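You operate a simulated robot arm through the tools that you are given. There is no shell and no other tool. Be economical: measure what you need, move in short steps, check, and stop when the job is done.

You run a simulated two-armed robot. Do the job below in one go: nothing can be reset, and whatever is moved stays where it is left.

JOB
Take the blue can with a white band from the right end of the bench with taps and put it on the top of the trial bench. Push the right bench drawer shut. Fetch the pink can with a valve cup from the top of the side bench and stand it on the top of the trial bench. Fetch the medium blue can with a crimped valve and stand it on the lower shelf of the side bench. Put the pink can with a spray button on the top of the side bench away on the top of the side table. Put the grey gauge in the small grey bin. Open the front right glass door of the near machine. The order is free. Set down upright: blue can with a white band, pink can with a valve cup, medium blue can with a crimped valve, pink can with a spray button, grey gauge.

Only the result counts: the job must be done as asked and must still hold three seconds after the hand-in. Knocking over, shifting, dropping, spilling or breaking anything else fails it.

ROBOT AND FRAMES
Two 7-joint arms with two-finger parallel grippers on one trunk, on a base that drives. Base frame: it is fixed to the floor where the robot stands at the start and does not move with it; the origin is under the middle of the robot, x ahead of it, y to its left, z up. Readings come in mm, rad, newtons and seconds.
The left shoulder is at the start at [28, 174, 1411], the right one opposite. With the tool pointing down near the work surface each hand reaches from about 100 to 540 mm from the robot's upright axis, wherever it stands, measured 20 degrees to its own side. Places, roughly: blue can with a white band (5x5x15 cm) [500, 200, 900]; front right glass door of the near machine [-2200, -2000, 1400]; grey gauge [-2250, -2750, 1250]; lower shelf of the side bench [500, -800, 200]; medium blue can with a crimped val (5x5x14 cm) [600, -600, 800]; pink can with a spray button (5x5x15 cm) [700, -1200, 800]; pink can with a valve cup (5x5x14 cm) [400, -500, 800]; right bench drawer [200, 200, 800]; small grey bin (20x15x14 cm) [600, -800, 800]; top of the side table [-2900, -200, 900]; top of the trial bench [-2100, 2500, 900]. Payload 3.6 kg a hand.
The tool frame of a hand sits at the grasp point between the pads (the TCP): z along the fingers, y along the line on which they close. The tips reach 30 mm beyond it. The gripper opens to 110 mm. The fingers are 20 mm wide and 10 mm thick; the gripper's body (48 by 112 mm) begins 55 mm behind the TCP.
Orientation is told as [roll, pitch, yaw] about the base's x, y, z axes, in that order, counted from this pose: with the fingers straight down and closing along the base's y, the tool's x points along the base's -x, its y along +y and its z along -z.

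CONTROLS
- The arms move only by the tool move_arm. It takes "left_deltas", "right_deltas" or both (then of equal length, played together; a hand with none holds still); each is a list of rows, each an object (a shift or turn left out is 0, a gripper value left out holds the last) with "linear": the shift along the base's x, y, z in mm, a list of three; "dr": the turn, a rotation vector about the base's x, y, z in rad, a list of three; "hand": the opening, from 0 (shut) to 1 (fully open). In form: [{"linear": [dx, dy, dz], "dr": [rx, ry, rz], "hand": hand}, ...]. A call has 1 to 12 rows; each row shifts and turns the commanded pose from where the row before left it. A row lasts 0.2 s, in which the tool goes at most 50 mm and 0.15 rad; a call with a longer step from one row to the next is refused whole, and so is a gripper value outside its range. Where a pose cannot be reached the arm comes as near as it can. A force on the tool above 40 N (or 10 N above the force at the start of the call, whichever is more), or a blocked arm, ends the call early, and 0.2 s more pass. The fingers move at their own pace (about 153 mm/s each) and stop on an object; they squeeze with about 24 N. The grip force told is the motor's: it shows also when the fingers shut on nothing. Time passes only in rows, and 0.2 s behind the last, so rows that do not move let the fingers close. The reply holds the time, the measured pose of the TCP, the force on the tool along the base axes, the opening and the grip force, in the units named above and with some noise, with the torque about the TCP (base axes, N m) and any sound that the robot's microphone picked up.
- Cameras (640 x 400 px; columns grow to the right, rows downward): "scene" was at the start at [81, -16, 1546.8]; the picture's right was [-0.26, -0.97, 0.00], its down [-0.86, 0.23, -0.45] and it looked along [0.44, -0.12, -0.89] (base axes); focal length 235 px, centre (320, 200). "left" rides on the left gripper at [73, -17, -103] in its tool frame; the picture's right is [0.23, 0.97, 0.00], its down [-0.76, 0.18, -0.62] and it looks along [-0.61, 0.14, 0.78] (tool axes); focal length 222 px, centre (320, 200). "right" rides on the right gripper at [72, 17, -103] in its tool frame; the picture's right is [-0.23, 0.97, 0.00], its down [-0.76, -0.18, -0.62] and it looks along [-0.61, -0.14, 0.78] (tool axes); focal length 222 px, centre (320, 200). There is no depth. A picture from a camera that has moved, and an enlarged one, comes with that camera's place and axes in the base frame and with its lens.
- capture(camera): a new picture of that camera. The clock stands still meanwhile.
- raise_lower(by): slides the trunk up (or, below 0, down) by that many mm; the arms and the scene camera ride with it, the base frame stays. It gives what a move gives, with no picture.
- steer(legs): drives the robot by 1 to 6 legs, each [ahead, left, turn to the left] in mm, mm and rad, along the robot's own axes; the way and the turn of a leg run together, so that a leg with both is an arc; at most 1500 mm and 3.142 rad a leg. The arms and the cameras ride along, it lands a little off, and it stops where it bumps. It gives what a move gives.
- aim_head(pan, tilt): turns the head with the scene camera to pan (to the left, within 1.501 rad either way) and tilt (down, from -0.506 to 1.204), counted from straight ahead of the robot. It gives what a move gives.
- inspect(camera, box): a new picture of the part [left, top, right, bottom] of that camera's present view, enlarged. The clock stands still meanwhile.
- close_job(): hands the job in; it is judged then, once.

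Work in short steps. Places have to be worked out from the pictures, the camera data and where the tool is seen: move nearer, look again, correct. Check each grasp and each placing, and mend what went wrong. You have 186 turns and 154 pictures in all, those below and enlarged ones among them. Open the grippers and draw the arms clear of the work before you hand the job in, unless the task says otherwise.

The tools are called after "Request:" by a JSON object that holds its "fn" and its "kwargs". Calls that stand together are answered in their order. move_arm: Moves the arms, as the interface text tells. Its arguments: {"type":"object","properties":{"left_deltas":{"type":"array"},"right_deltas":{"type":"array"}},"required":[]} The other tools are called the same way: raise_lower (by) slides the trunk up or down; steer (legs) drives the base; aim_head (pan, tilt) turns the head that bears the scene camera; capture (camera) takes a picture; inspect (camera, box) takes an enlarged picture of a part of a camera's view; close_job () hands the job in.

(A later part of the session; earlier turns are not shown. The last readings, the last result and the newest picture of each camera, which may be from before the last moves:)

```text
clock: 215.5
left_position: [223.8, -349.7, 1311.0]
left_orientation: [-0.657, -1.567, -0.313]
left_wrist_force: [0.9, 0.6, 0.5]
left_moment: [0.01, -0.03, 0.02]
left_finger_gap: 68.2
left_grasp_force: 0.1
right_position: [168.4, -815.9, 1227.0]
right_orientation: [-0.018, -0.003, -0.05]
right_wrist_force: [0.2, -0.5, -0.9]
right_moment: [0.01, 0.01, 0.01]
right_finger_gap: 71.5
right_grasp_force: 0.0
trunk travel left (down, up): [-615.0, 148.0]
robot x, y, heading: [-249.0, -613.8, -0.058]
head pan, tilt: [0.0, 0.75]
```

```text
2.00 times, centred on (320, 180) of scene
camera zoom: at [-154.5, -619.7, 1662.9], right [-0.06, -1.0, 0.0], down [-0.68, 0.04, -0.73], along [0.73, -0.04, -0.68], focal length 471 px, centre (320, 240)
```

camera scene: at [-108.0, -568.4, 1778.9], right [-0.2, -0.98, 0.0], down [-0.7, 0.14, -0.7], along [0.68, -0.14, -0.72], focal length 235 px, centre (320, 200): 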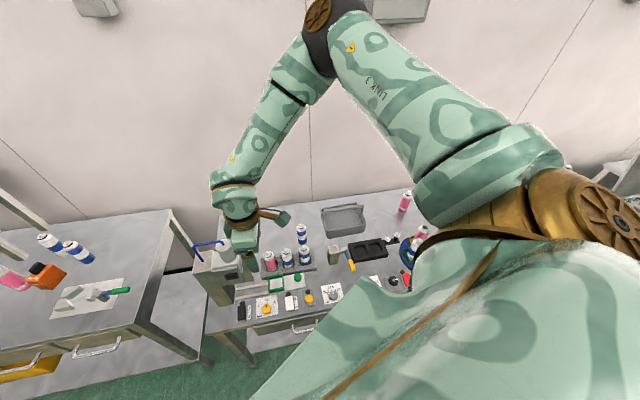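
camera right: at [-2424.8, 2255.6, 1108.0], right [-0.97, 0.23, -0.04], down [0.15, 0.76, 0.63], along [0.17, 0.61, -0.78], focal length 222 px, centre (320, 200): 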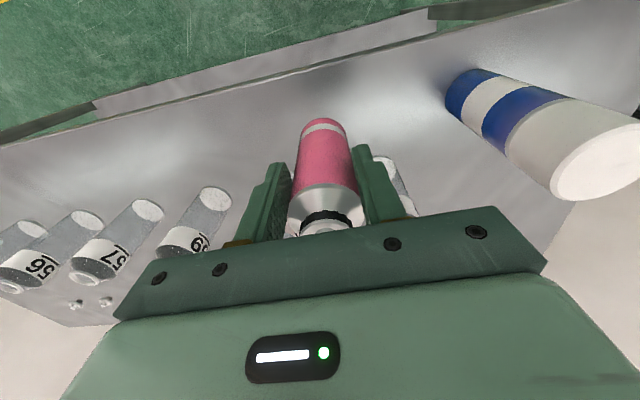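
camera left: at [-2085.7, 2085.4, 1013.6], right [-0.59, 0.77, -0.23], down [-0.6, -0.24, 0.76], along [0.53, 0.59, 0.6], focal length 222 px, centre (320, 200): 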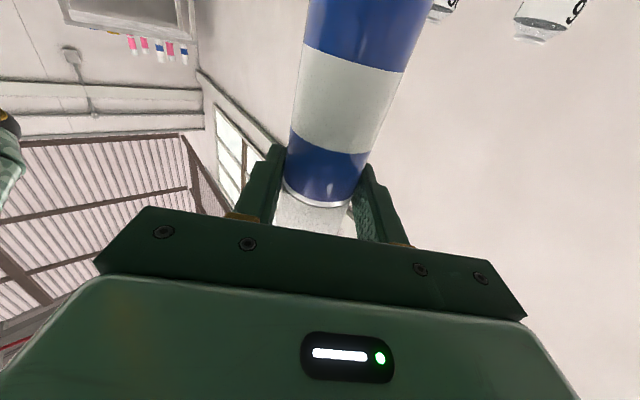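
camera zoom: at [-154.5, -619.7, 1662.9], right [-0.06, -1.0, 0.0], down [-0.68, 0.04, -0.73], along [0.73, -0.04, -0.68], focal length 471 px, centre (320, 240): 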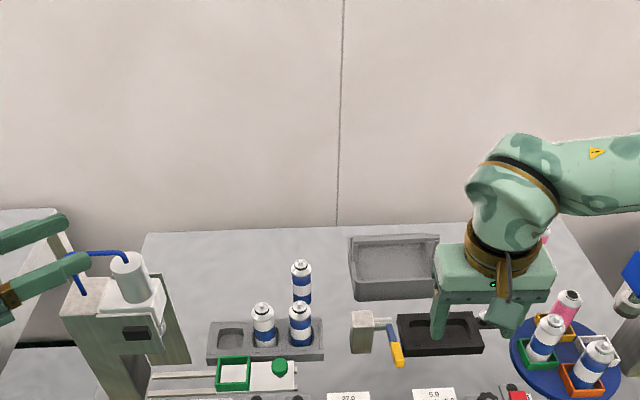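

Request:
{"fn": "inspect", "kwargs": {"camera": "scene", "box": [270, 200, 350, 265]}}

Request:
{"fn": "inspect", "kwargs": {"camera": "scene", "box": [390, 190, 490, 290]}}

```text
6.15 times, centred on (310, 232) of scene
camera zoom: at [-154.5, -619.7, 1662.9], right [-0.06, -1.0, 0.0], down [-0.68, 0.04, -0.73], along [0.73, -0.04, -0.68], focal length 1448 px, centre (382, 0)
```

zoom: 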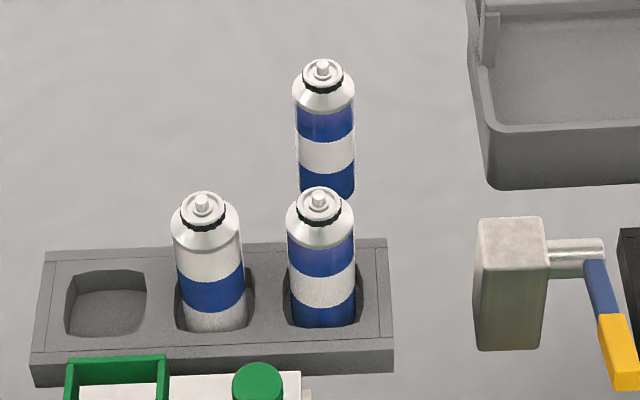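

```text
4.00 times, centred on (440, 240) of scene
camera zoom: at [-154.5, -619.7, 1662.9], right [-0.06, -1.0, 0.0], down [-0.68, 0.04, -0.73], along [0.73, -0.04, -0.68], focal length 941 px, centre (-160, 40)
```

zoom: 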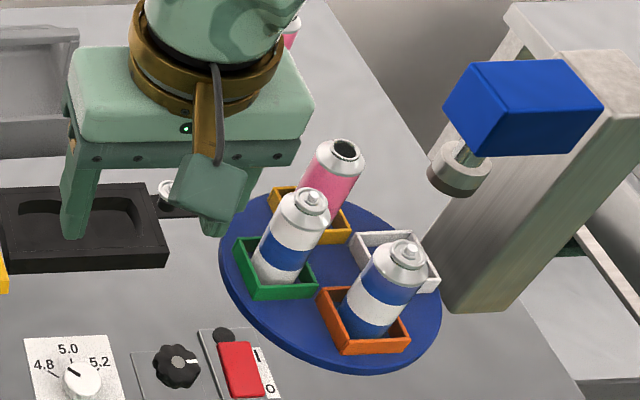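

The free-standing can behind the rack at ≈[560,-615], top ≈934, matches the given place. I turn +0.66 and drive in for the right hand.

Request:
{"fn": "steer", "kwargs": {"legs": [[0, 0, 0.658], [187, -159, 0]]}}

Request:
{"fn": "raise_lower", "kwargs": {"by": -130}}

Request:
{"fn": "move_arm", "kwargs": {"right_deltas": [{"linear": [35, -15, 0]}, {"linear": [35, -20, 0]}, {"linear": [20, -15, 0]}, {"linear": [0, 0, 0]}]}}

Request:
{"fn": "capture", "kwargs": {"camera": "right"}}

```text
clock: 219.1
left_position: [206.4, -139.3, 1310.0]
left_orientation: [-0.635, -1.567, 0.325]
left_wrist_force: [0.1, -0.1, 0.0]
left_moment: [-0.02, 0.0, 0.01]
left_finger_gap: 68.0
left_grasp_force: 0.0
right_position: [448.5, -542.1, 1226.8]
right_orientation: [-0.02, -0.003, 0.61]
right_wrist_force: [-0.8, 0.5, -0.3]
right_moment: [0.02, 0.0, 0.0]
right_finger_gap: 71.4
right_grasp_force: 0.0
trunk travel left (down, up): [-615.0, 148.0]
robot x, y, heading: [-6.4, -640.5, 0.604]
head pan, tilt: [0.0, 0.75]
```

```text
clock: 220.7
left_position: [206.9, -138.9, 1179.9]
left_orientation: [-0.536, -1.568, 0.226]
left_wrist_force: [0.2, 1.0, -0.7]
left_moment: [-0.02, 0.01, 0.0]
left_finger_gap: 68.2
left_grasp_force: 0.0
right_position: [450.0, -543.0, 1097.9]
right_orientation: [-0.019, -0.003, 0.611]
right_wrist_force: [0.6, -0.1, 0.3]
right_moment: [-0.02, 0.03, 0.0]
right_finger_gap: 71.5
right_grasp_force: 0.1
trunk travel left (down, up): [-485.0, 278.0]
robot x, y, heading: [-4.4, -643.9, 0.6]
head pan, tilt: [0.0, 0.75]
```

```text
clock: 221.7
left_position: [208.5, -138.3, 1179.2]
left_orientation: [-0.65, -1.568, 0.34]
left_wrist_force: [0.9, -0.3, -0.8]
left_moment: [0.01, -0.04, 0.0]
left_finger_gap: 68.1
left_grasp_force: 0.1
right_position: [538.2, -593.1, 1097.4]
right_orientation: [-0.02, -0.001, 0.61]
right_wrist_force: [-0.8, 0.8, -0.4]
right_moment: [0.0, 0.0, 0.02]
right_finger_gap: 71.4
right_grasp_force: 0.0
trunk travel left (down, up): [-485.0, 278.0]
robot x, y, heading: [-6.1, -639.8, 0.603]
head pan, tilt: [0.0, 0.75]
```

```text
77 pictures are left
camera right: at [469.6, -619.0, 1200.5], right [-0.37, 0.93, -0.02], down [0.72, 0.3, 0.63], along [0.59, 0.22, -0.78], focal length 222 px, centre (320, 200)
```

right: 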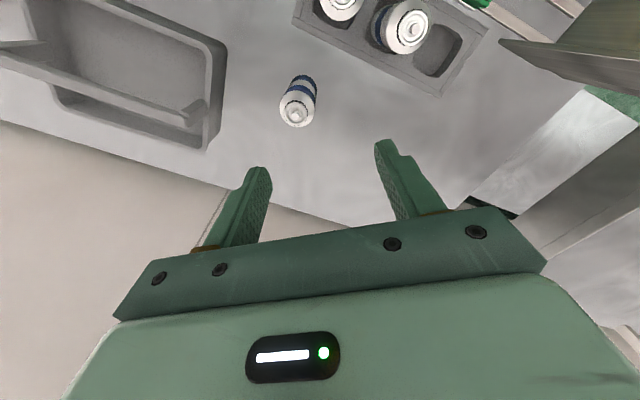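

Can at ≈[553,-621]. I correct and descend to z≈990, then check.

Request:
{"fn": "move_arm", "kwargs": {"right_deltas": [{"linear": [15, -28, 0]}, {"linear": [0, 0, -40]}, {"linear": [0, 0, -40]}, {"linear": [0, 0, -28]}, {"linear": [0, 0, 0]}]}}

Request:
{"fn": "capture", "kwargs": {"camera": "right"}}

```text
clock: 222.9
left_position: [207.3, -139.6, 1180.0]
left_orientation: [-0.651, -1.567, 0.34]
left_wrist_force: [-0.3, -0.2, -0.3]
left_moment: [-0.01, -0.01, 0.0]
left_finger_gap: 68.2
left_grasp_force: 0.2
right_position: [555.3, -621.4, 989.5]
right_orientation: [-0.019, -0.002, 0.609]
right_wrist_force: [-0.2, 0.4, -0.2]
right_moment: [0.01, -0.02, 0.0]
right_finger_gap: 71.4
right_grasp_force: 0.1
trunk travel left (down, up): [-485.0, 278.0]
robot x, y, heading: [-1.3, -640.5, 0.6]
head pan, tilt: [0.0, 0.75]
```

```text
76 pictures are left
camera right: at [486.3, -647.9, 1092.5], right [-0.37, 0.93, -0.02], down [0.72, 0.3, 0.63], along [0.59, 0.22, -0.78], focal length 222 px, centre (320, 200)
```

right: 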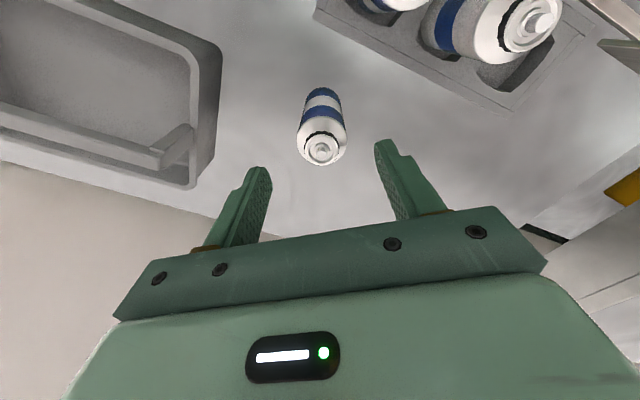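

Perfectly centered; descend to ≈898, close and lift.

Request:
{"fn": "move_arm", "kwargs": {"right_deltas": [{"linear": [0, 0, -35]}, {"linear": [0, 0, -35]}, {"linear": [0, 0, -21]}, {"linear": [0, 0, 0]}, {"hand": 0}, {"hand": 0}, {"hand": 0}, {"linear": [0, 0, 20]}, {"linear": [0, 0, 40]}, {"linear": [0, 0, 40]}, {"linear": [0, 0, 40]}, {"linear": [0, 0, 40]}]}}

```text
clock: 225.5
left_position: [207.4, -139.9, 1179.9]
left_orientation: [-0.571, -1.567, 0.263]
left_wrist_force: [-0.6, 0.1, 0.0]
left_moment: [-0.02, 0.0, -0.05]
left_finger_gap: 68.0
left_grasp_force: 0.0
right_position: [555.8, -619.5, 1077.6]
right_orientation: [-0.019, 0.0, 0.608]
right_wrist_force: [0.8, -0.2, -0.6]
right_moment: [0.0, 0.02, 0.01]
right_finger_gap: 43.6
right_grasp_force: 24.0
trunk travel left (down, up): [-485.0, 278.0]
robot x, y, heading: [-1.0, -638.3, 0.606]
head pan, tilt: [0.0, 0.75]
```

Gripped. I raise the trunk 60 mm, back away from the bench and straighten, then view the lower shelf.

Request:
{"fn": "raise_lower", "kwargs": {"by": 60}}

Request:
{"fn": "steer", "kwargs": {"legs": [[-372, 256, 0], [0, 0, -0.606]]}}

Request:
{"fn": "aim_head", "kwargs": {"pan": -0.1, "tilt": 0.85}}

Request:
{"fn": "capture", "kwargs": {"camera": "scene"}}

```text
clock: 226.5
left_position: [207.7, -139.8, 1239.1]
left_orientation: [-0.667, -1.565, 0.357]
left_wrist_force: [0.0, 0.2, -0.1]
left_moment: [0.01, 0.03, -0.01]
left_finger_gap: 68.4
left_grasp_force: 0.1
right_position: [555.3, -620.0, 1137.8]
right_orientation: [-0.02, -0.001, 0.61]
right_wrist_force: [0.5, -0.1, 0.0]
right_moment: [0.01, -0.03, 0.01]
right_finger_gap: 43.7
right_grasp_force: 24.6
trunk travel left (down, up): [-545.0, 218.0]
robot x, y, heading: [-8.2, -640.2, 0.602]
head pan, tilt: [0.0, 0.75]
```

```text
clock: 230.9
left_position: [6.0, -348.9, 1240.4]
left_orientation: [-0.578, -1.566, -0.338]
left_wrist_force: [-0.5, -0.2, -0.6]
left_moment: [-0.03, 0.02, 0.04]
left_finger_gap: 68.0
left_grasp_force: 0.0
right_position: [15.7, -941.8, 1137.6]
right_orientation: [-0.02, -0.002, 0.004]
right_wrist_force: [-0.5, -0.8, -0.4]
right_moment: [0.03, 0.0, 0.0]
right_finger_gap: 43.5
right_grasp_force: 24.2
trunk travel left (down, up): [-545.0, 218.0]
robot x, y, heading: [-452.6, -639.5, -0.002]
head pan, tilt: [0.0, 0.75]
```

```text
clock: 231.5
left_position: [7.1, -349.7, 1240.0]
left_orientation: [-0.591, -1.568, -0.326]
left_wrist_force: [0.8, -0.2, -0.4]
left_moment: [0.0, 0.0, -0.02]
left_finger_gap: 68.2
left_grasp_force: 0.1
right_position: [17.8, -941.8, 1138.6]
right_orientation: [-0.02, -0.002, 0.004]
right_wrist_force: [-0.6, -0.2, -0.6]
right_moment: [-0.02, -0.02, 0.0]
right_finger_gap: 43.5
right_grasp_force: 24.1
trunk travel left (down, up): [-545.0, 218.0]
robot x, y, heading: [-452.5, -642.0, -0.002]
head pan, tilt: [-0.099, 0.85]
```

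```text
75 pictures are left
camera scene: at [-358.1, -646.8, 1584.7], right [-0.1, -0.99, 0.0], down [-0.75, 0.08, -0.66], along [0.66, -0.07, -0.75], focal length 235 px, centre (320, 200)
```

scene: 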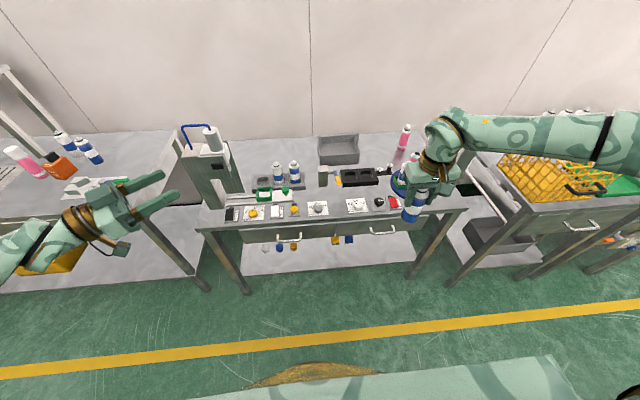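

A tool-down hand can't get the can under the bench top, so I need a regrasp with the hand pitched ~45°. I'll set it briefly on the clear spot of the tap bench (≈[530,178]).

Request:
{"fn": "steer", "kwargs": {"legs": [[0, 795, 0], [0, 0, 0.606], [344, -235, 0]]}}

Request:
{"fn": "capture", "kwargs": {"camera": "right"}}

```text
clock: 239.6
left_position: [188.3, 652.5, 1239.9]
left_orientation: [-0.586, -1.566, 0.262]
left_wrist_force: [0.5, 0.0, 0.2]
left_moment: [-0.01, 0.0, -0.03]
left_finger_gap: 68.2
left_grasp_force: 0.0
right_position: [527.2, 165.7, 1139.2]
right_orientation: [-0.021, -0.001, 0.594]
right_wrist_force: [0.2, -0.1, -0.8]
right_moment: [0.04, 0.01, 0.02]
right_finger_gap: 43.7
right_grasp_force: 23.3
trunk travel left (down, up): [-545.0, 218.0]
robot x, y, heading: [-33.8, 154.3, 0.593]
head pan, tilt: [-0.099, 0.85]
```

```text
74 pictures are left
camera right: at [458.5, 141.0, 1241.3], right [-0.36, 0.93, -0.02], down [0.72, 0.29, 0.63], along [0.59, 0.21, -0.78], focal length 222 px, centre (320, 200)
```

right: 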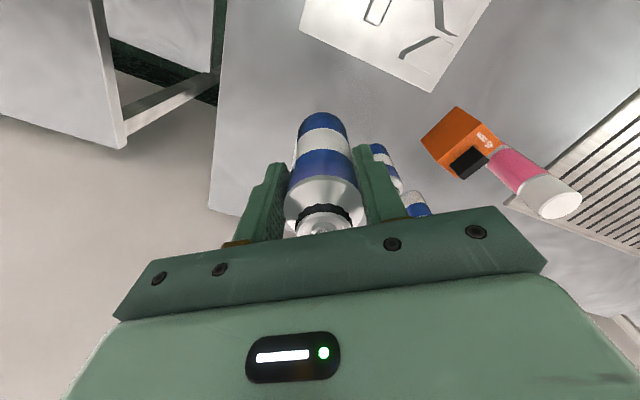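

Spot is clear. I lower toward contact.

Request:
{"fn": "move_arm", "kwargs": {"right_deltas": [{"linear": [0, 0, -45]}, {"linear": [0, 0, -45]}, {"linear": [0, 0, -40]}, {"linear": [0, 0, -10]}, {"linear": [0, 0, 0]}]}}

Request:
{"fn": "move_arm", "kwargs": {"right_deltas": [{"linear": [0, 0, -4]}, {"linear": [0, 0, -4]}, {"linear": [0, 0, -3]}, {"linear": [0, 0, 0]}]}}

Request:
{"fn": "move_arm", "kwargs": {"right_deltas": [{"linear": [0, 0, -4]}, {"linear": [0, 0, -3]}, {"linear": [0, 0, 0]}]}}

```text
clock: 240.8
left_position: [187.0, 653.0, 1239.8]
left_orientation: [-0.588, -1.567, 0.264]
left_wrist_force: [-0.7, -0.2, -0.3]
left_moment: [-0.01, -0.01, -0.01]
left_finger_gap: 68.3
left_grasp_force: 0.1
right_position: [526.7, 164.8, 998.0]
right_orientation: [-0.019, -0.002, 0.596]
right_wrist_force: [0.4, -0.4, -0.4]
right_moment: [0.02, -0.02, 0.0]
right_finger_gap: 43.6
right_grasp_force: 23.9
trunk travel left (down, up): [-545.0, 218.0]
robot x, y, heading: [-31.4, 157.7, 0.591]
head pan, tilt: [-0.099, 0.85]
```

```text
clock: 241.8
left_position: [185.7, 652.5, 1239.9]
left_orientation: [-0.587, -1.566, 0.266]
left_wrist_force: [-0.5, -0.8, -0.8]
left_moment: [-0.02, 0.01, 0.02]
left_finger_gap: 67.9
left_grasp_force: 0.0
right_position: [526.3, 166.2, 987.8]
right_orientation: [-0.019, -0.001, 0.596]
right_wrist_force: [0.4, 0.7, -0.8]
right_moment: [0.01, 0.02, 0.0]
right_finger_gap: 43.5
right_grasp_force: 24.5
trunk travel left (down, up): [-545.0, 218.0]
robot x, y, heading: [-33.0, 153.0, 0.593]
head pan, tilt: [-0.099, 0.85]
```

```text
clock: 242.6
left_position: [187.0, 652.4, 1239.5]
left_orientation: [-0.595, -1.569, 0.27]
left_wrist_force: [-0.1, 0.4, -0.2]
left_moment: [0.0, 0.0, -0.02]
left_finger_gap: 68.0
left_grasp_force: 0.2
right_position: [527.9, 165.1, 980.5]
right_orientation: [-0.019, -0.001, 0.596]
right_wrist_force: [-0.1, -0.1, -0.8]
right_moment: [-0.01, 0.04, 0.0]
right_finger_gap: 43.4
right_grasp_force: 23.8
trunk travel left (down, up): [-545.0, 218.0]
robot x, y, heading: [-34.3, 153.6, 0.592]
head pan, tilt: [-0.099, 0.85]
```

Request:
{"fn": "move_arm", "kwargs": {"right_deltas": [{"linear": [0, 0, -4]}, {"linear": [0, 0, -4]}, {"linear": [0, 0, 0]}]}}

Request:
{"fn": "aim_head", "kwargs": {"pan": -0.35, "tilt": 0.8}}

Request:
{"fn": "inspect", "kwargs": {"camera": "scene", "box": [240, 130, 400, 260]}}

```text
clock: 243.4
left_position: [186.6, 651.2, 1239.3]
left_orientation: [-0.621, -1.568, 0.299]
left_wrist_force: [-0.7, 0.5, -0.1]
left_moment: [0.02, 0.01, 0.0]
left_finger_gap: 68.2
left_grasp_force: 0.1
right_position: [526.5, 166.3, 973.5]
right_orientation: [-0.02, -0.004, 0.596]
right_wrist_force: [2.1, -0.4, 15.3]
right_moment: [0.21, -0.28, -0.09]
right_finger_gap: 43.8
right_grasp_force: 23.8
trunk travel left (down, up): [-545.0, 218.0]
robot x, y, heading: [-30.4, 152.4, 0.586]
head pan, tilt: [-0.099, 0.85]
```

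```text
clock: 244.2
left_position: [185.5, 650.8, 1240.6]
left_orientation: [-0.637, -1.568, 0.317]
left_wrist_force: [0.4, 0.1, 0.2]
left_moment: [-0.01, -0.01, -0.02]
left_finger_gap: 68.2
left_grasp_force: 0.1
right_position: [527.7, 166.1, 973.5]
right_orientation: [-0.018, -0.005, 0.595]
right_wrist_force: [3.8, 0.1, 16.0]
right_moment: [0.23, -0.27, -0.06]
right_finger_gap: 43.4
right_grasp_force: 24.4
trunk travel left (down, up): [-545.0, 218.0]
robot x, y, heading: [-30.8, 155.6, 0.596]
head pan, tilt: [-0.351, 0.799]
```

```text
3.08 times, centred on (320, 195) of scene
camera zoom: at [59.3, 183.8, 1588.8], right [0.24, -0.97, 0.0], down [-0.7, -0.17, -0.7], along [0.68, 0.17, -0.72], focal length 724 px, centre (320, 215)
```

zoom: 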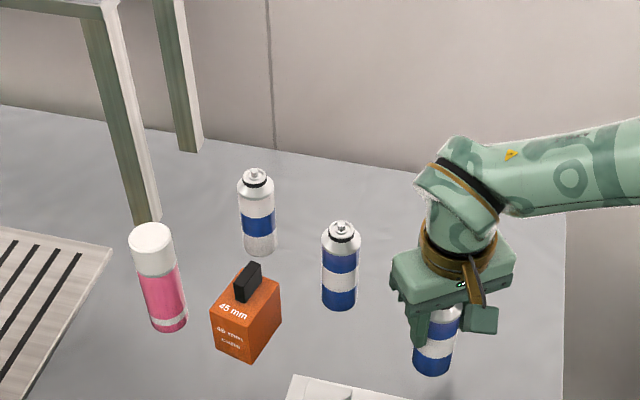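

Contact at TCP z 974. I release, rise, pitch the hand 0.75 rad (fingers forward-down), and come down again over the can.

Request:
{"fn": "move_arm", "kwargs": {"right_deltas": [{"hand": 0.7}, {"hand": 0.7}, {"hand": 0.7}, {"linear": [0, 0, 20]}, {"linear": [0, 0, 40]}, {"linear": [0, 0, 45]}, {"linear": [0, 0, 40]}, {"linear": [0, 0, 0]}]}}

Request:
{"fn": "move_arm", "kwargs": {"right_deltas": [{"dr": [0.083, -0.121, 0]}, {"dr": [0.083, -0.121, 0]}, {"dr": [0.083, -0.121, 0]}, {"dr": [0.083, -0.121, 0]}, {"dr": [0.083, -0.121, 0]}, {"linear": [0, 0, 0]}]}}

Request:
{"fn": "capture", "kwargs": {"camera": "right"}}

```text
clock: 246.0
left_position: [187.1, 652.5, 1239.5]
left_orientation: [-0.591, -1.566, 0.268]
left_wrist_force: [0.8, -0.2, -0.4]
left_moment: [-0.01, 0.01, -0.03]
left_finger_gap: 67.9
left_grasp_force: 0.0
right_position: [528.0, 167.6, 1116.0]
right_orientation: [-0.019, -0.002, 0.596]
right_wrist_force: [0.3, 0.6, -0.9]
right_moment: [0.02, -0.01, 0.0]
right_finger_gap: 76.9
right_grasp_force: 0.0
trunk travel left (down, up): [-545.0, 218.0]
robot x, y, heading: [-32.1, 154.4, 0.591]
head pan, tilt: [-0.351, 0.799]
```

```text
clock: 247.4
left_position: [186.9, 651.1, 1239.5]
left_orientation: [-0.596, -1.567, 0.272]
left_wrist_force: [-0.6, 0.0, 0.2]
left_moment: [0.03, 0.02, 0.02]
left_finger_gap: 68.1
left_grasp_force: 0.0
right_position: [527.3, 166.8, 1116.2]
right_orientation: [-0.012, -0.638, 0.593]
right_wrist_force: [-0.2, -0.7, -0.1]
right_moment: [-0.01, 0.01, 0.0]
right_finger_gap: 77.0
right_grasp_force: 0.0
right hand out of reach, approached as far as the arm can: row 5
trunk travel left (down, up): [-545.0, 218.0]
robot x, y, heading: [-34.4, 152.9, 0.588]
head pan, tilt: [-0.351, 0.799]
```

```text
72 pictures are left
camera right: at [419.6, 114.6, 1156.9], right [-0.39, 0.91, 0.12], down [0.29, -0.01, 0.96], along [0.87, 0.41, -0.26], focal length 222 px, centre (320, 200)
```

right: 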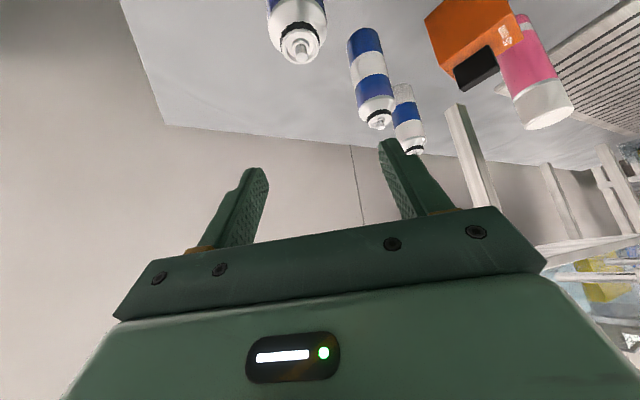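

Pitch −0.64 is enough. I lower via the trunk to keep this arm posture, descending over the can.

Request:
{"fn": "raise_lower", "kwargs": {"by": -95}}

Request:
{"fn": "capture", "kwargs": {"camera": "right"}}

```text
clock: 248.7
left_position: [187.4, 652.6, 1145.0]
left_orientation: [-0.496, -1.568, 0.176]
left_wrist_force: [-0.5, 0.1, -0.2]
left_moment: [0.01, 0.03, -0.01]
left_finger_gap: 68.5
left_grasp_force: 0.0
right_position: [527.2, 165.7, 1022.9]
right_orientation: [-0.013, -0.634, 0.594]
right_wrist_force: [0.4, 0.8, 0.2]
right_moment: [-0.05, 0.04, 0.01]
right_finger_gap: 77.0
right_grasp_force: 0.1
trunk travel left (down, up): [-450.0, 313.0]
robot x, y, heading: [-33.5, 154.9, 0.592]
head pan, tilt: [-0.351, 0.799]
```

```text
71 pictures are left
camera right: at [420.3, 114.3, 1063.2], right [-0.39, 0.91, 0.12], down [0.3, 0.0, 0.95], along [0.87, 0.41, -0.27], focal length 222 px, centre (320, 200)
```

right: 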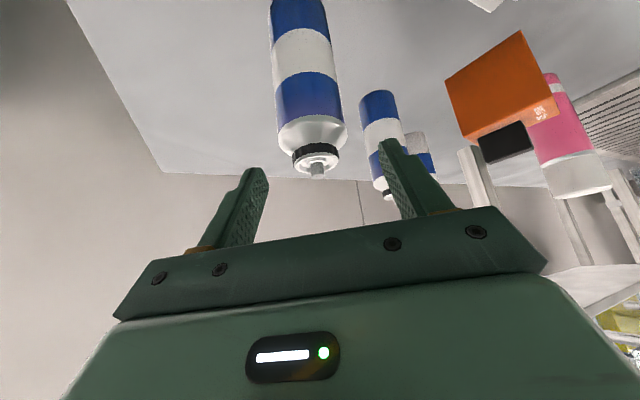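

Aligned. Lower 44 mm more and close.

Request:
{"fn": "raise_lower", "kwargs": {"by": -44}}

Request:
{"fn": "move_arm", "kwargs": {"right_deltas": [{"hand": 0}, {"hand": 0}, {"hand": 0}]}}

Request:
{"fn": "raise_lower", "kwargs": {"by": 120}}

Request:
{"fn": "capture", "kwargs": {"camera": "right"}}

```text
clock: 249.6
left_position: [187.0, 652.2, 1102.4]
left_orientation: [-0.474, -1.567, 0.15]
left_wrist_force: [0.5, 0.5, 0.5]
left_moment: [-0.01, 0.02, 0.03]
left_finger_gap: 68.4
left_grasp_force: 0.1
right_position: [527.6, 165.6, 975.0]
right_orientation: [-0.011, -0.62, 0.594]
right_wrist_force: [-0.5, 0.3, -0.5]
right_moment: [0.0, -0.01, 0.0]
right_finger_gap: 77.0
right_grasp_force: 0.1
trunk travel left (down, up): [-406.0, 357.0]
robot x, y, heading: [-32.0, 149.6, 0.594]
head pan, tilt: [-0.351, 0.799]
```

```text
clock: 250.3
left_position: [187.1, 652.5, 1101.9]
left_orientation: [-0.582, -1.568, 0.261]
left_wrist_force: [0.3, -0.1, -0.5]
left_moment: [0.01, 0.0, 0.01]
left_finger_gap: 68.4
left_grasp_force: 0.1
right_position: [529.2, 166.8, 973.7]
right_orientation: [-0.01, -0.62, 0.594]
right_wrist_force: [0.4, -0.2, 2.3]
right_moment: [0.08, -0.01, 0.0]
right_finger_gap: 43.2
right_grasp_force: 23.9
trunk travel left (down, up): [-406.0, 357.0]
robot x, y, heading: [-28.5, 157.2, 0.59]
head pan, tilt: [-0.351, 0.799]
```

```text
clock: 251.8
left_position: [187.4, 653.7, 1220.9]
left_orientation: [-0.598, -1.566, 0.275]
left_wrist_force: [-0.6, -0.4, 0.2]
left_moment: [0.02, 0.0, 0.0]
left_finger_gap: 68.0
left_grasp_force: 0.0
right_position: [530.1, 166.3, 1093.4]
right_orientation: [-0.011, -0.62, 0.596]
right_wrist_force: [0.2, 0.8, -1.3]
right_moment: [0.0, 0.02, 0.02]
right_finger_gap: 43.3
right_grasp_force: 24.2
trunk travel left (down, up): [-526.0, 237.0]
robot x, y, heading: [-32.9, 157.5, 0.591]
head pan, tilt: [-0.351, 0.799]
```

```text
70 pictures are left
camera right: at [422.2, 114.9, 1136.3], right [-0.39, 0.91, 0.12], down [0.31, 0.0, 0.95], along [0.87, 0.4, -0.28], focal length 222 px, centre (320, 200)
```

right: 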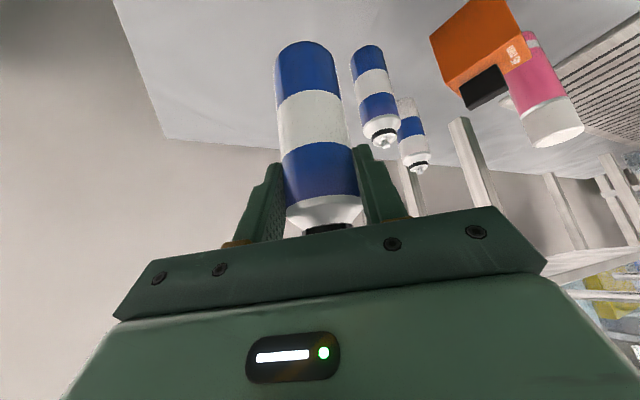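

Held at pitch −0.62. I drive to in front of the side bench (robot (−452,−650)), then drop the trunk fully.

Request:
{"fn": "steer", "kwargs": {"legs": [[-347, 236, 0], [0, 0, -0.592], [0, -807, 0]]}}

Request:
{"fn": "raise_lower", "kwargs": {"by": -526}}

Request:
{"fn": "move_arm", "kwargs": {"right_deltas": [{"linear": [-20, 20, -40]}, {"linear": [-20, 20, -40]}, {"linear": [-20, 20, -40]}, {"linear": [-20, 20, -40]}, {"linear": [0, 0, -30]}, {"linear": [0, 0, 0]}]}}

```text
clock: 260.0
left_position: [12.6, -356.7, 1221.8]
left_orientation: [-0.533, -1.569, -0.378]
left_wrist_force: [-0.1, -0.1, 0.3]
left_moment: [0.03, 0.0, 0.06]
left_finger_gap: 68.4
left_grasp_force: 0.0
right_position: [26.6, -951.2, 1092.5]
right_orientation: [-0.01, -0.616, 0.002]
right_wrist_force: [0.2, 0.2, -0.8]
right_moment: [0.0, 0.01, -0.02]
right_finger_gap: 43.5
right_grasp_force: 24.1
trunk travel left (down, up): [-526.0, 237.0]
robot x, y, heading: [-446.4, -652.3, 0.005]
head pan, tilt: [-0.351, 0.799]
```

```text
refused: -526 is not a number from -400 to 400
```

```text
clock: 261.4
left_position: [11.8, -358.5, 1221.7]
left_orientation: [-0.507, -1.567, -0.408]
left_wrist_force: [-0.3, 0.3, -0.4]
left_moment: [0.01, 0.0, -0.01]
left_finger_gap: 68.1
left_grasp_force: 0.0
right_position: [25.3, -963.0, 1062.3]
right_orientation: [-0.008, -0.614, 0.005]
right_wrist_force: [0.9, -0.2, -0.7]
right_moment: [0.01, -0.05, 0.01]
right_finger_gap: 43.3
right_grasp_force: 23.8
right hand out of reach, approached as far as the arm can: row 1, 2, 3, 4, 5
trunk travel left (down, up): [-526.0, 237.0]
robot x, y, heading: [-448.0, -648.2, -0.002]
head pan, tilt: [-0.351, 0.799]
```

The wrist limits lower positions at this yaw; I yaw the hand inward (+0.7, elbow out right), then lower trunk and hand.

Request:
{"fn": "move_arm", "kwargs": {"right_deltas": [{"dr": [0, 0, 0.14]}, {"dr": [0, 0, 0.14]}, {"dr": [0, 0, 0.14]}, {"dr": [0, 0, 0.14]}, {"dr": [0, 0, 0.14]}, {"linear": [0, 0, 0]}]}}

Request:
{"fn": "raise_lower", "kwargs": {"by": -390}}

Request:
{"fn": "raise_lower", "kwargs": {"by": -135}}

Request:
{"fn": "move_arm", "kwargs": {"right_deltas": [{"linear": [0, 0, -40]}, {"linear": [0, 0, -40]}, {"linear": [0, 0, -40]}, {"linear": [0, 0, 0]}]}}

```text
clock: 262.8
left_position: [11.8, -358.1, 1221.9]
left_orientation: [-0.305, -1.566, -0.61]
left_wrist_force: [-0.3, -0.1, -0.6]
left_moment: [-0.01, -0.03, 0.04]
left_finger_gap: 68.3
left_grasp_force: 0.1
right_position: [25.4, -963.9, 1062.5]
right_orientation: [-0.017, -0.623, 0.705]
right_wrist_force: [-0.3, -0.4, 0.3]
right_moment: [0.0, 0.0, -0.01]
right_finger_gap: 43.5
right_grasp_force: 24.3
trunk travel left (down, up): [-526.0, 237.0]
robot x, y, heading: [-446.1, -647.6, 0.0]
head pan, tilt: [-0.351, 0.799]
```

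```text
clock: 266.5
left_position: [12.2, -356.8, 830.6]
left_orientation: [-0.549, -1.568, -0.364]
left_wrist_force: [0.2, 0.2, 0.2]
left_moment: [-0.02, -0.01, -0.01]
left_finger_gap: 68.0
left_grasp_force: 0.1
right_position: [26.7, -963.6, 673.7]
right_orientation: [-0.01, -0.62, 0.702]
right_wrist_force: [-0.2, -0.7, -0.8]
right_moment: [0.02, 0.0, 0.01]
right_finger_gap: 43.6
right_grasp_force: 23.7
trunk travel left (down, up): [-136.0, 627.0]
robot x, y, heading: [-448.2, -648.6, 0.001]
head pan, tilt: [-0.351, 0.799]
```

```text
clock: 268.2
left_position: [12.1, -355.8, 696.6]
left_orientation: [-0.324, -1.568, -0.59]
left_wrist_force: [-0.3, 0.1, 0.7]
left_moment: [-0.01, 0.02, -0.02]
left_finger_gap: 68.1
left_grasp_force: 0.1
right_position: [27.0, -964.3, 539.7]
right_orientation: [-0.01, -0.619, 0.703]
right_wrist_force: [-0.3, 0.4, -0.6]
right_moment: [-0.01, 0.0, 0.01]
right_finger_gap: 43.3
right_grasp_force: 24.3
trunk travel left (down, up): [-1.0, 762.0]
robot x, y, heading: [-443.4, -649.6, -0.0]
head pan, tilt: [-0.351, 0.799]
```

```text
clock: 269.2
left_position: [12.9, -357.7, 696.1]
left_orientation: [-0.591, -1.565, -0.325]
left_wrist_force: [0.6, -0.6, -0.3]
left_moment: [0.02, -0.02, 0.02]
left_finger_gap: 68.2
left_grasp_force: 0.1
right_position: [27.0, -963.9, 418.0]
right_orientation: [-0.01, -0.617, 0.701]
right_wrist_force: [0.1, -0.1, -0.6]
right_moment: [-0.01, -0.02, 0.01]
right_finger_gap: 43.3
right_grasp_force: 24.1
trunk travel left (down, up): [-1.0, 762.0]
robot x, y, heading: [-447.4, -649.4, -0.0]
head pan, tilt: [-0.351, 0.799]
```

Low posture works (z 418). The left hand must be pulled back so it doesn't hit the bench front when I drive in.

Request:
{"fn": "move_arm", "kwargs": {"left_deltas": [{"linear": [-40, 10, 0]}, {"linear": [-40, 10, 0]}, {"linear": [-40, 10, 0]}, {"linear": [-40, 10, 0]}, {"linear": [-40, 10, 0]}, {"linear": [-20, 0, 0]}], "right_deltas": [{"linear": [0, 0, -10]}, {"linear": [0, 0, -10]}, {"linear": [0, 0, -10]}, {"linear": [0, 0, -10]}, {"linear": [0, 0, -10]}, {"linear": [0, 0, -10]}]}}

Request:
{"fn": "aim_head", "kwargs": {"pan": -0.35, "tilt": 0.55}}

Request:
{"fn": "capture", "kwargs": {"camera": "scene"}}

```text
clock: 270.6
left_position: [-207.1, -307.0, 696.6]
left_orientation: [-0.597, -1.568, -0.315]
left_wrist_force: [-0.1, 0.2, 0.9]
left_moment: [0.05, -0.02, 0.02]
left_finger_gap: 68.2
left_grasp_force: 0.1
right_position: [25.1, -965.2, 357.9]
right_orientation: [-0.011, -0.619, 0.702]
right_wrist_force: [0.3, -0.3, -0.6]
right_moment: [-0.01, 0.0, 0.01]
right_finger_gap: 43.4
right_grasp_force: 23.7
trunk travel left (down, up): [-1.0, 762.0]
robot x, y, heading: [-447.7, -650.6, 0.001]
head pan, tilt: [-0.351, 0.799]
```

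```text
clock: 271.3
left_position: [-206.7, -306.5, 698.1]
left_orientation: [-0.602, -1.566, -0.311]
left_wrist_force: [-0.1, 0.2, 0.0]
left_moment: [-0.01, -0.01, 0.02]
left_finger_gap: 68.3
left_grasp_force: 0.1
right_position: [25.7, -965.4, 357.8]
right_orientation: [-0.011, -0.618, 0.703]
right_wrist_force: [-1.0, -0.2, -0.9]
right_moment: [0.0, 0.02, 0.02]
right_finger_gap: 43.7
right_grasp_force: 24.4
trunk travel left (down, up): [-1.0, 762.0]
robot x, y, heading: [-449.1, -648.7, 0.005]
head pan, tilt: [-0.351, 0.55]
```

```text
69 pictures are left
camera scene: at [-114.0, -678.3, 1046.2], right [-0.34, -0.94, 0.0], down [-0.49, 0.18, -0.85], along [0.8, -0.29, -0.52], focal length 235 px, centre (320, 200)
```

scene: 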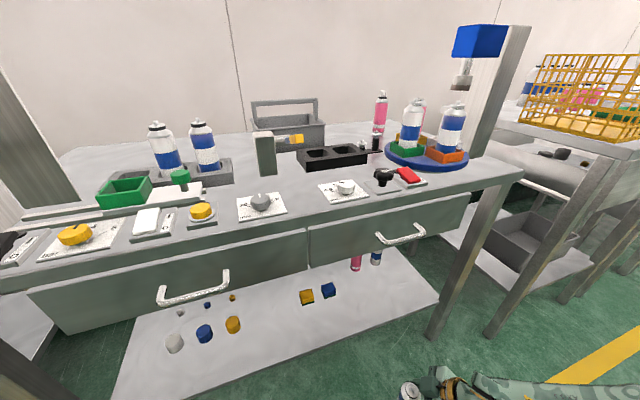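

Lower shelf front edge is at about x≈270–300, with a free area around y≈−960. I drive in 200 mm and look with the right camera.

Request:
{"fn": "move_arm", "kwargs": {"right_deltas": [{"linear": [0, 0, 20]}, {"linear": [0, 0, 10]}]}}

Request:
{"fn": "steer", "kwargs": {"legs": [[200, 0, 0]]}}

Request:
{"fn": "capture", "kwargs": {"camera": "right"}}

Request:
{"fn": "aim_head", "kwargs": {"pan": -0.6, "tilt": 1.1}}

Request:
{"fn": "capture", "kwargs": {"camera": "scene"}}

```text
clock: 271.9
left_position: [-206.6, -305.6, 697.1]
left_orientation: [-0.59, -1.564, -0.322]
left_wrist_force: [-0.1, -0.3, 0.0]
left_moment: [-0.01, -0.02, 0.0]
left_finger_gap: 68.2
left_grasp_force: 0.2
right_position: [25.9, -962.7, 389.3]
right_orientation: [-0.01, -0.618, 0.704]
right_wrist_force: [1.1, 0.4, -0.4]
right_moment: [0.04, 0.0, 0.01]
right_finger_gap: 43.4
right_grasp_force: 24.3
trunk travel left (down, up): [-1.0, 762.0]
robot x, y, heading: [-449.2, -648.9, 0.001]
head pan, tilt: [-0.351, 0.55]
```

```text
clock: 273.5
left_position: [-10.3, -303.8, 696.4]
left_orientation: [-0.595, -1.566, -0.31]
left_wrist_force: [-0.2, 0.0, 0.7]
left_moment: [0.0, -0.01, -0.01]
left_finger_gap: 68.2
left_grasp_force: 0.0
right_position: [225.9, -960.9, 390.0]
right_orientation: [-0.011, -0.618, 0.71]
right_wrist_force: [0.0, -0.1, -0.8]
right_moment: [0.01, 0.01, 0.01]
right_finger_gap: 43.1
right_grasp_force: 24.2
trunk travel left (down, up): [-1.0, 762.0]
robot x, y, heading: [-251.7, -646.4, -0.002]
head pan, tilt: [-0.351, 0.55]
```

```text
68 pictures are left
camera right: at [125.9, -1024.0, 431.8], right [-0.49, 0.86, 0.12], down [0.31, 0.04, 0.95], along [0.82, 0.5, -0.28], focal length 222 px, centre (320, 200)
```

right: 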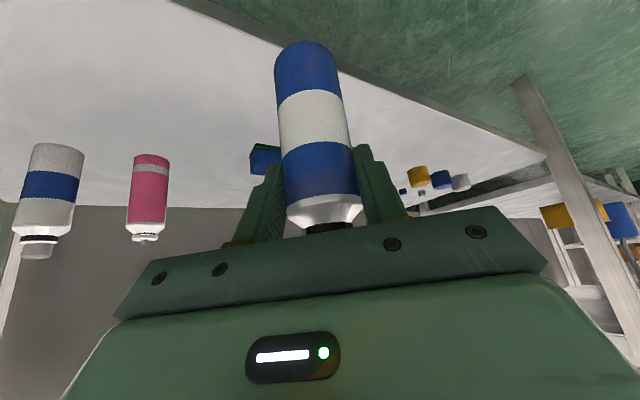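

```text
clock: 274.5
left_position: [-11.1, -304.4, 696.4]
left_orientation: [-0.586, -1.566, -0.323]
left_wrist_force: [-0.3, -0.4, 0.5]
left_moment: [-0.04, -0.01, -0.02]
left_finger_gap: 68.0
left_grasp_force: 0.0
right_position: [226.1, -960.5, 389.0]
right_orientation: [-0.011, -0.618, 0.709]
right_wrist_force: [-0.5, 0.1, -0.2]
right_moment: [-0.02, 0.03, -0.02]
right_finger_gap: 43.3
right_grasp_force: 24.4
trunk travel left (down, up): [-1.0, 762.0]
robot x, y, heading: [-248.3, -644.6, 0.002]
head pan, tilt: [-0.6, 1.1]
```

```text
67 pictures are left
camera scene: at [52.5, -680.7, 1003.2], right [-0.56, -0.83, 0.0], down [-0.74, 0.5, -0.45], along [0.38, -0.25, -0.89], focal length 235 px, centre (320, 200)
```

scene: 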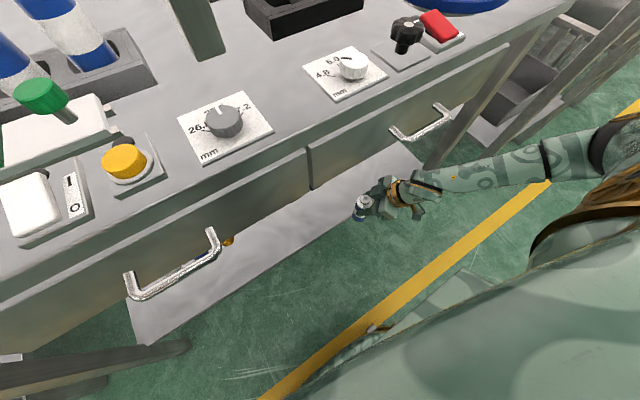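

Shelf edge ≈ x 288, z≈200. I drive in 120 mm more, then lower.

Request:
{"fn": "steer", "kwargs": {"legs": [[118, 0, 0]]}}

Request:
{"fn": "move_arm", "kwargs": {"right_deltas": [{"linear": [0, 0, -30]}, {"linear": [0, 0, -30]}, {"linear": [0, 0, -10]}, {"linear": [0, 0, 0]}]}}

Request:
{"fn": "capture", "kwargs": {"camera": "right"}}

```text
clock: 275.7
left_position: [106.3, -302.9, 697.2]
left_orientation: [-0.596, -1.566, -0.312]
left_wrist_force: [-0.8, -0.4, -0.3]
left_moment: [0.02, 0.02, -0.02]
left_finger_gap: 68.1
left_grasp_force: 0.0
right_position: [342.6, -959.5, 388.9]
right_orientation: [-0.01, -0.619, 0.709]
right_wrist_force: [-0.5, 0.1, -0.3]
right_moment: [0.02, 0.01, 0.0]
right_finger_gap: 43.5
right_grasp_force: 23.9
trunk travel left (down, up): [-1.0, 762.0]
robot x, y, heading: [-131.1, -645.4, 0.01]
head pan, tilt: [-0.6, 1.1]
```

```text
clock: 276.7
left_position: [105.9, -303.4, 697.4]
left_orientation: [-0.696, -1.568, -0.213]
left_wrist_force: [0.4, 0.1, -0.4]
left_moment: [0.01, -0.01, -0.03]
left_finger_gap: 68.4
left_grasp_force: 0.0
right_position: [344.2, -959.3, 322.0]
right_orientation: [-0.015, -0.622, 0.71]
right_wrist_force: [2.6, 2.8, 17.7]
right_moment: [0.3, -0.08, 0.0]
right_finger_gap: 43.5
right_grasp_force: 23.6
trunk travel left (down, up): [-1.0, 762.0]
robot x, y, heading: [-130.5, -645.8, 0.004]
head pan, tilt: [-0.6, 1.1]
```

```text
66 pictures are left
camera right: at [243.1, -1022.7, 363.7], right [-0.49, 0.86, 0.12], down [0.3, 0.04, 0.95], along [0.82, 0.5, -0.28], focal length 222 px, centre (320, 200)
```

right: 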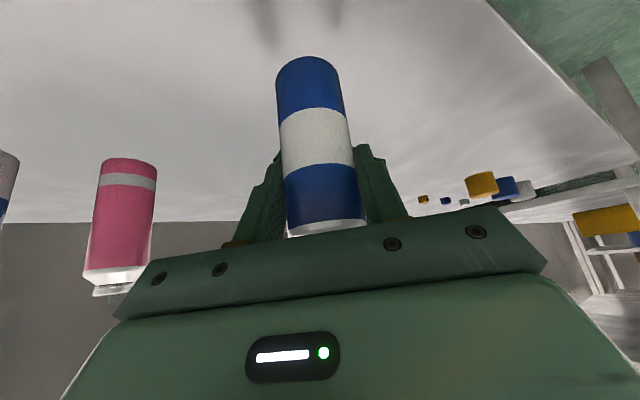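

Contact at TCP 322 (shelf ≈225), 18 N. I release and retreat along the tool axis.

Request:
{"fn": "move_arm", "kwargs": {"right_deltas": [{"hand": 0.7}, {"hand": 0.7}, {"hand": 0.7}, {"linear": [-9, -8, 16]}, {"linear": [-13, -11, 24]}, {"linear": [-13, -11, 24]}, {"linear": [-13, -11, 20]}, {"linear": [0, 0, 0]}]}}

Request:
{"fn": "capture", "kwargs": {"camera": "right"}}

```text
clock: 278.5
left_position: [106.1, -302.3, 697.3]
left_orientation: [-0.572, -1.566, -0.335]
left_wrist_force: [-1.3, -1.6, -0.5]
left_moment: [-0.03, 0.03, -0.02]
left_finger_gap: 68.2
left_grasp_force: 0.0
right_position: [294.6, -1001.2, 403.6]
right_orientation: [-0.011, -0.619, 0.709]
right_wrist_force: [0.3, -0.5, 0.2]
right_moment: [-0.04, 0.01, -0.01]
right_finger_gap: 77.1
right_grasp_force: 0.1
trunk travel left (down, up): [-1.0, 762.0]
robot x, y, heading: [-131.3, -645.1, 0.002]
head pan, tilt: [-0.6, 1.1]
```

```text
65 pictures are left
camera right: at [193.4, -1064.5, 445.6], right [-0.49, 0.86, 0.12], down [0.31, 0.04, 0.95], along [0.82, 0.5, -0.28], focal length 222 px, centre (320, 200)
```

right: 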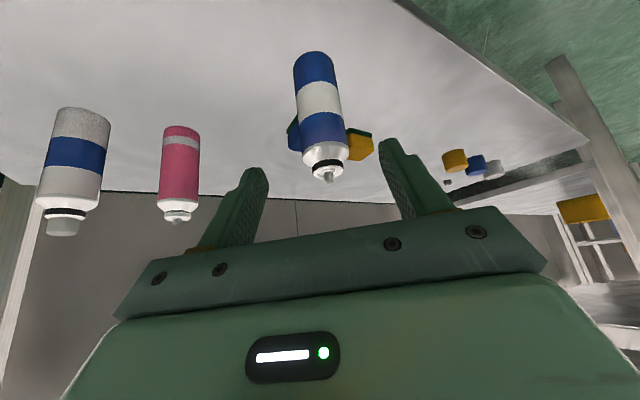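

The medium can stands upright on the lower shelf. I back out, raise the trunk, then reconfigure the arms (left hand to pitch −0.6 straight ahead, right hand tucked high).

Request:
{"fn": "steer", "kwargs": {"legs": [[-370, 0, 0]]}}

Request:
{"fn": "raise_lower", "kwargs": {"by": 400}}

Request:
{"fn": "raise_lower", "kwargs": {"by": 120}}

Request:
{"fn": "move_arm", "kwargs": {"left_deltas": [{"linear": [20, 0, 0], "dr": [0.1085, 0.0862, 0], "hand": 0.75}, {"linear": [20, 0, 0], "dr": [0.1085, 0.0862, 0]}, {"linear": [20, 0, 0], "dr": [0.1085, 0.0862, 0]}, {"linear": [20, 0, 0], "dr": [0.1085, 0.0862, 0]}, {"linear": [20, 0, 0], "dr": [0.1085, 0.0862, 0]}, {"linear": [20, 0, 0], "dr": [0.1085, 0.0862, 0]}, {"linear": [20, 0, 0], "dr": [0.1085, 0.0862, 0]}], "right_deltas": [{"linear": [0, 0, 40]}, {"linear": [0, 0, 40]}, {"linear": [0, 0, 40]}, {"linear": [-10, 10, 40]}, {"linear": [-10, 10, 40]}, {"linear": [-10, 10, 40]}, {"linear": [-10, 10, 0]}]}}

```text
clock: 280.9
left_position: [-271.7, -304.6, 697.1]
left_orientation: [-0.579, -1.566, -0.327]
left_wrist_force: [-0.1, 0.0, 0.0]
left_moment: [0.0, -0.03, -0.02]
left_finger_gap: 68.2
left_grasp_force: 0.1
right_position: [-84.6, -1003.3, 402.8]
right_orientation: [-0.012, -0.618, 0.709]
right_wrist_force: [0.0, 0.4, -0.4]
right_moment: [-0.03, 0.02, -0.02]
right_finger_gap: 77.1
right_grasp_force: 0.1
trunk travel left (down, up): [-1.0, 762.0]
robot x, y, heading: [-506.8, -647.3, 0.002]
head pan, tilt: [-0.6, 1.1]
```

```text
clock: 284.7
left_position: [-271.6, -305.8, 1097.0]
left_orientation: [-0.54, -1.567, -0.367]
left_wrist_force: [-1.2, 0.0, -0.1]
left_moment: [0.03, 0.0, -0.02]
left_finger_gap: 68.0
left_grasp_force: 0.1
right_position: [-85.1, -1003.3, 803.3]
right_orientation: [-0.012, -0.617, 0.708]
right_wrist_force: [-0.4, 0.0, 0.0]
right_moment: [-0.02, -0.01, 0.04]
right_finger_gap: 76.9
right_grasp_force: 0.1
trunk travel left (down, up): [-401.0, 362.0]
robot x, y, heading: [-508.4, -645.4, 0.009]
head pan, tilt: [-0.6, 1.1]
```

```text
clock: 286.2
left_position: [-272.2, -306.4, 1216.0]
left_orientation: [-0.612, -1.565, -0.296]
left_wrist_force: [0.4, 0.0, 0.3]
left_moment: [-0.01, 0.02, 0.05]
left_finger_gap: 68.3
left_grasp_force: 0.0
right_position: [-85.1, -1003.1, 922.8]
right_orientation: [-0.01, -0.618, 0.708]
right_wrist_force: [0.6, -0.5, -1.2]
right_moment: [0.0, 0.01, 0.0]
right_finger_gap: 77.2
right_grasp_force: 0.0
trunk travel left (down, up): [-521.0, 242.0]
robot x, y, heading: [-508.7, -649.7, 0.009]
head pan, tilt: [-0.6, 1.1]
```

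```text
clock: 287.8
left_position: [-131.5, -307.9, 1216.4]
left_orientation: [-0.011, -0.594, -0.897]
left_wrist_force: [-0.3, 0.4, -0.4]
left_moment: [0.04, -0.04, -0.03]
left_finger_gap: 82.5
left_grasp_force: 0.1
right_position: [-130.9, -937.2, 1144.8]
right_orientation: [-0.008, -0.618, 0.707]
right_wrist_force: [-0.4, -0.4, -0.1]
right_moment: [0.04, 0.0, 0.03]
right_finger_gap: 76.8
right_grasp_force: 0.0
right hand out of reach, approached as far as the arm can: row 2, 3, 4, 5, 6
trunk travel left (down, up): [-521.0, 242.0]
robot x, y, heading: [-512.0, -649.7, 0.008]
head pan, tilt: [-0.6, 1.1]
```

Now yaw the left hand to straight ahead and pull the right hand back.

Request:
{"fn": "move_arm", "kwargs": {"left_deltas": [{"linear": [10, -5, 0], "dr": [0, 0, 0.143]}, {"linear": [10, -5, 0], "dr": [0, 0, 0.143]}, {"linear": [10, -5, 0], "dr": [0, 0, 0.143]}, {"linear": [10, -5, 0], "dr": [0, 0, 0.143]}, {"linear": [10, -5, 0], "dr": [0, 0, 0.143]}, {"linear": [10, -5, 0], "dr": [0, 0, 0.143]}, {"linear": [10, -5, 0], "dr": [0, 0, 0.143]}], "right_deltas": [{"linear": [-20, 0, 20]}, {"linear": [-20, 0, 20]}, {"linear": [-20, 0, 20]}, {"linear": [-20, 0, 20]}, {"linear": [-20, 0, 0]}, {"linear": [0, 0, 0]}, {"linear": [0, 0, 0]}]}}

Request:
{"fn": "steer", "kwargs": {"legs": [[0, -420, 0], [0, 0, -0.6]]}}

Request:
{"fn": "aim_head", "kwargs": {"pan": 0.45, "tilt": 0.7}}

Request:
{"fn": "capture", "kwargs": {"camera": "scene"}}

```text
clock: 289.4
left_position: [-61.8, -339.9, 1217.8]
left_orientation: [-0.008, -0.597, 0.108]
left_wrist_force: [-0.5, -0.7, 0.0]
left_moment: [0.05, 0.03, 0.04]
left_finger_gap: 82.5
left_grasp_force: 0.0
right_position: [-175.9, -911.6, 1199.0]
right_orientation: [-0.005, -0.617, 0.704]
right_wrist_force: [0.6, 0.2, -0.1]
right_moment: [0.02, -0.03, 0.02]
right_finger_gap: 77.2
right_grasp_force: 0.1
right hand out of reach, approached as far as the arm can: row 1, 2, 3, 4, 5
trunk travel left (down, up): [-521.0, 242.0]
robot x, y, heading: [-508.8, -650.0, 0.002]
head pan, tilt: [-0.6, 1.1]
```

```text
clock: 293.6
left_position: [35.6, -1060.5, 1217.1]
left_orientation: [-0.008, -0.597, -0.492]
left_wrist_force: [-0.4, 0.3, -0.5]
left_moment: [0.04, -0.01, -0.04]
left_finger_gap: 82.7
left_grasp_force: 0.1
right_position: [-379.0, -1468.2, 1197.5]
right_orientation: [-0.007, -0.619, 0.11]
right_wrist_force: [-0.1, 0.2, -1.2]
right_moment: [0.01, 0.02, -0.02]
right_finger_gap: 77.1
right_grasp_force: 0.1
trunk travel left (down, up): [-521.0, 242.0]
robot x, y, heading: [-508.2, -1063.5, -0.591]
head pan, tilt: [-0.6, 1.1]
```

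```text
clock: 294.9
left_position: [36.2, -1061.0, 1217.7]
left_orientation: [-0.011, -0.597, -0.492]
left_wrist_force: [0.4, 0.7, 0.3]
left_moment: [0.02, -0.03, -0.03]
left_finger_gap: 82.6
left_grasp_force: 0.2
right_position: [-378.8, -1469.4, 1198.0]
right_orientation: [-0.008, -0.616, 0.11]
right_wrist_force: [-0.5, -0.9, 0.4]
right_moment: [-0.02, 0.01, 0.01]
right_finger_gap: 77.2
right_grasp_force: 0.0
trunk travel left (down, up): [-521.0, 242.0]
robot x, y, heading: [-508.4, -1064.3, -0.595]
head pan, tilt: [0.45, 0.7]
```

```text
64 pictures are left
camera scene: at [-406.9, -1088.2, 1572.8], right [-0.14, -0.99, 0.0], down [-0.64, 0.09, -0.76], along [0.76, -0.11, -0.64], focal length 235 px, centre (320, 200)
```

scene: 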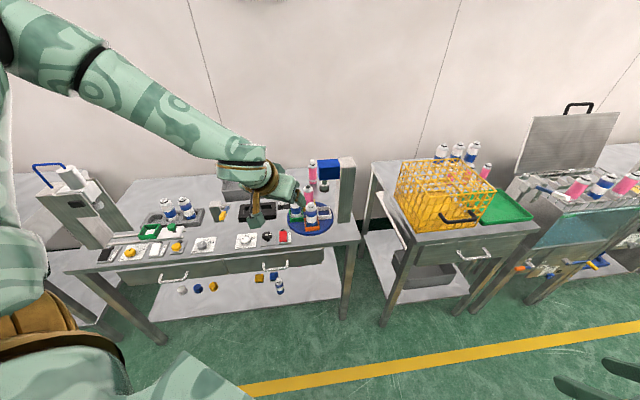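

Request:
{"fn": "inspect", "kwargs": {"camera": "scene", "box": [260, 140, 370, 250]}}

```text
3.64 times, centred on (315, 195) of scene
camera zoom: at [-406.9, -1088.2, 1572.8], right [-0.14, -0.99, 0.0], down [-0.64, 0.09, -0.76], along [0.76, -0.11, -0.64], focal length 856 px, centre (338, 218)
```

zoom: 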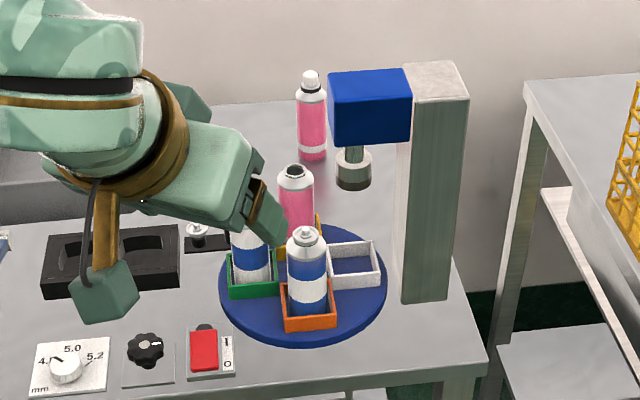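

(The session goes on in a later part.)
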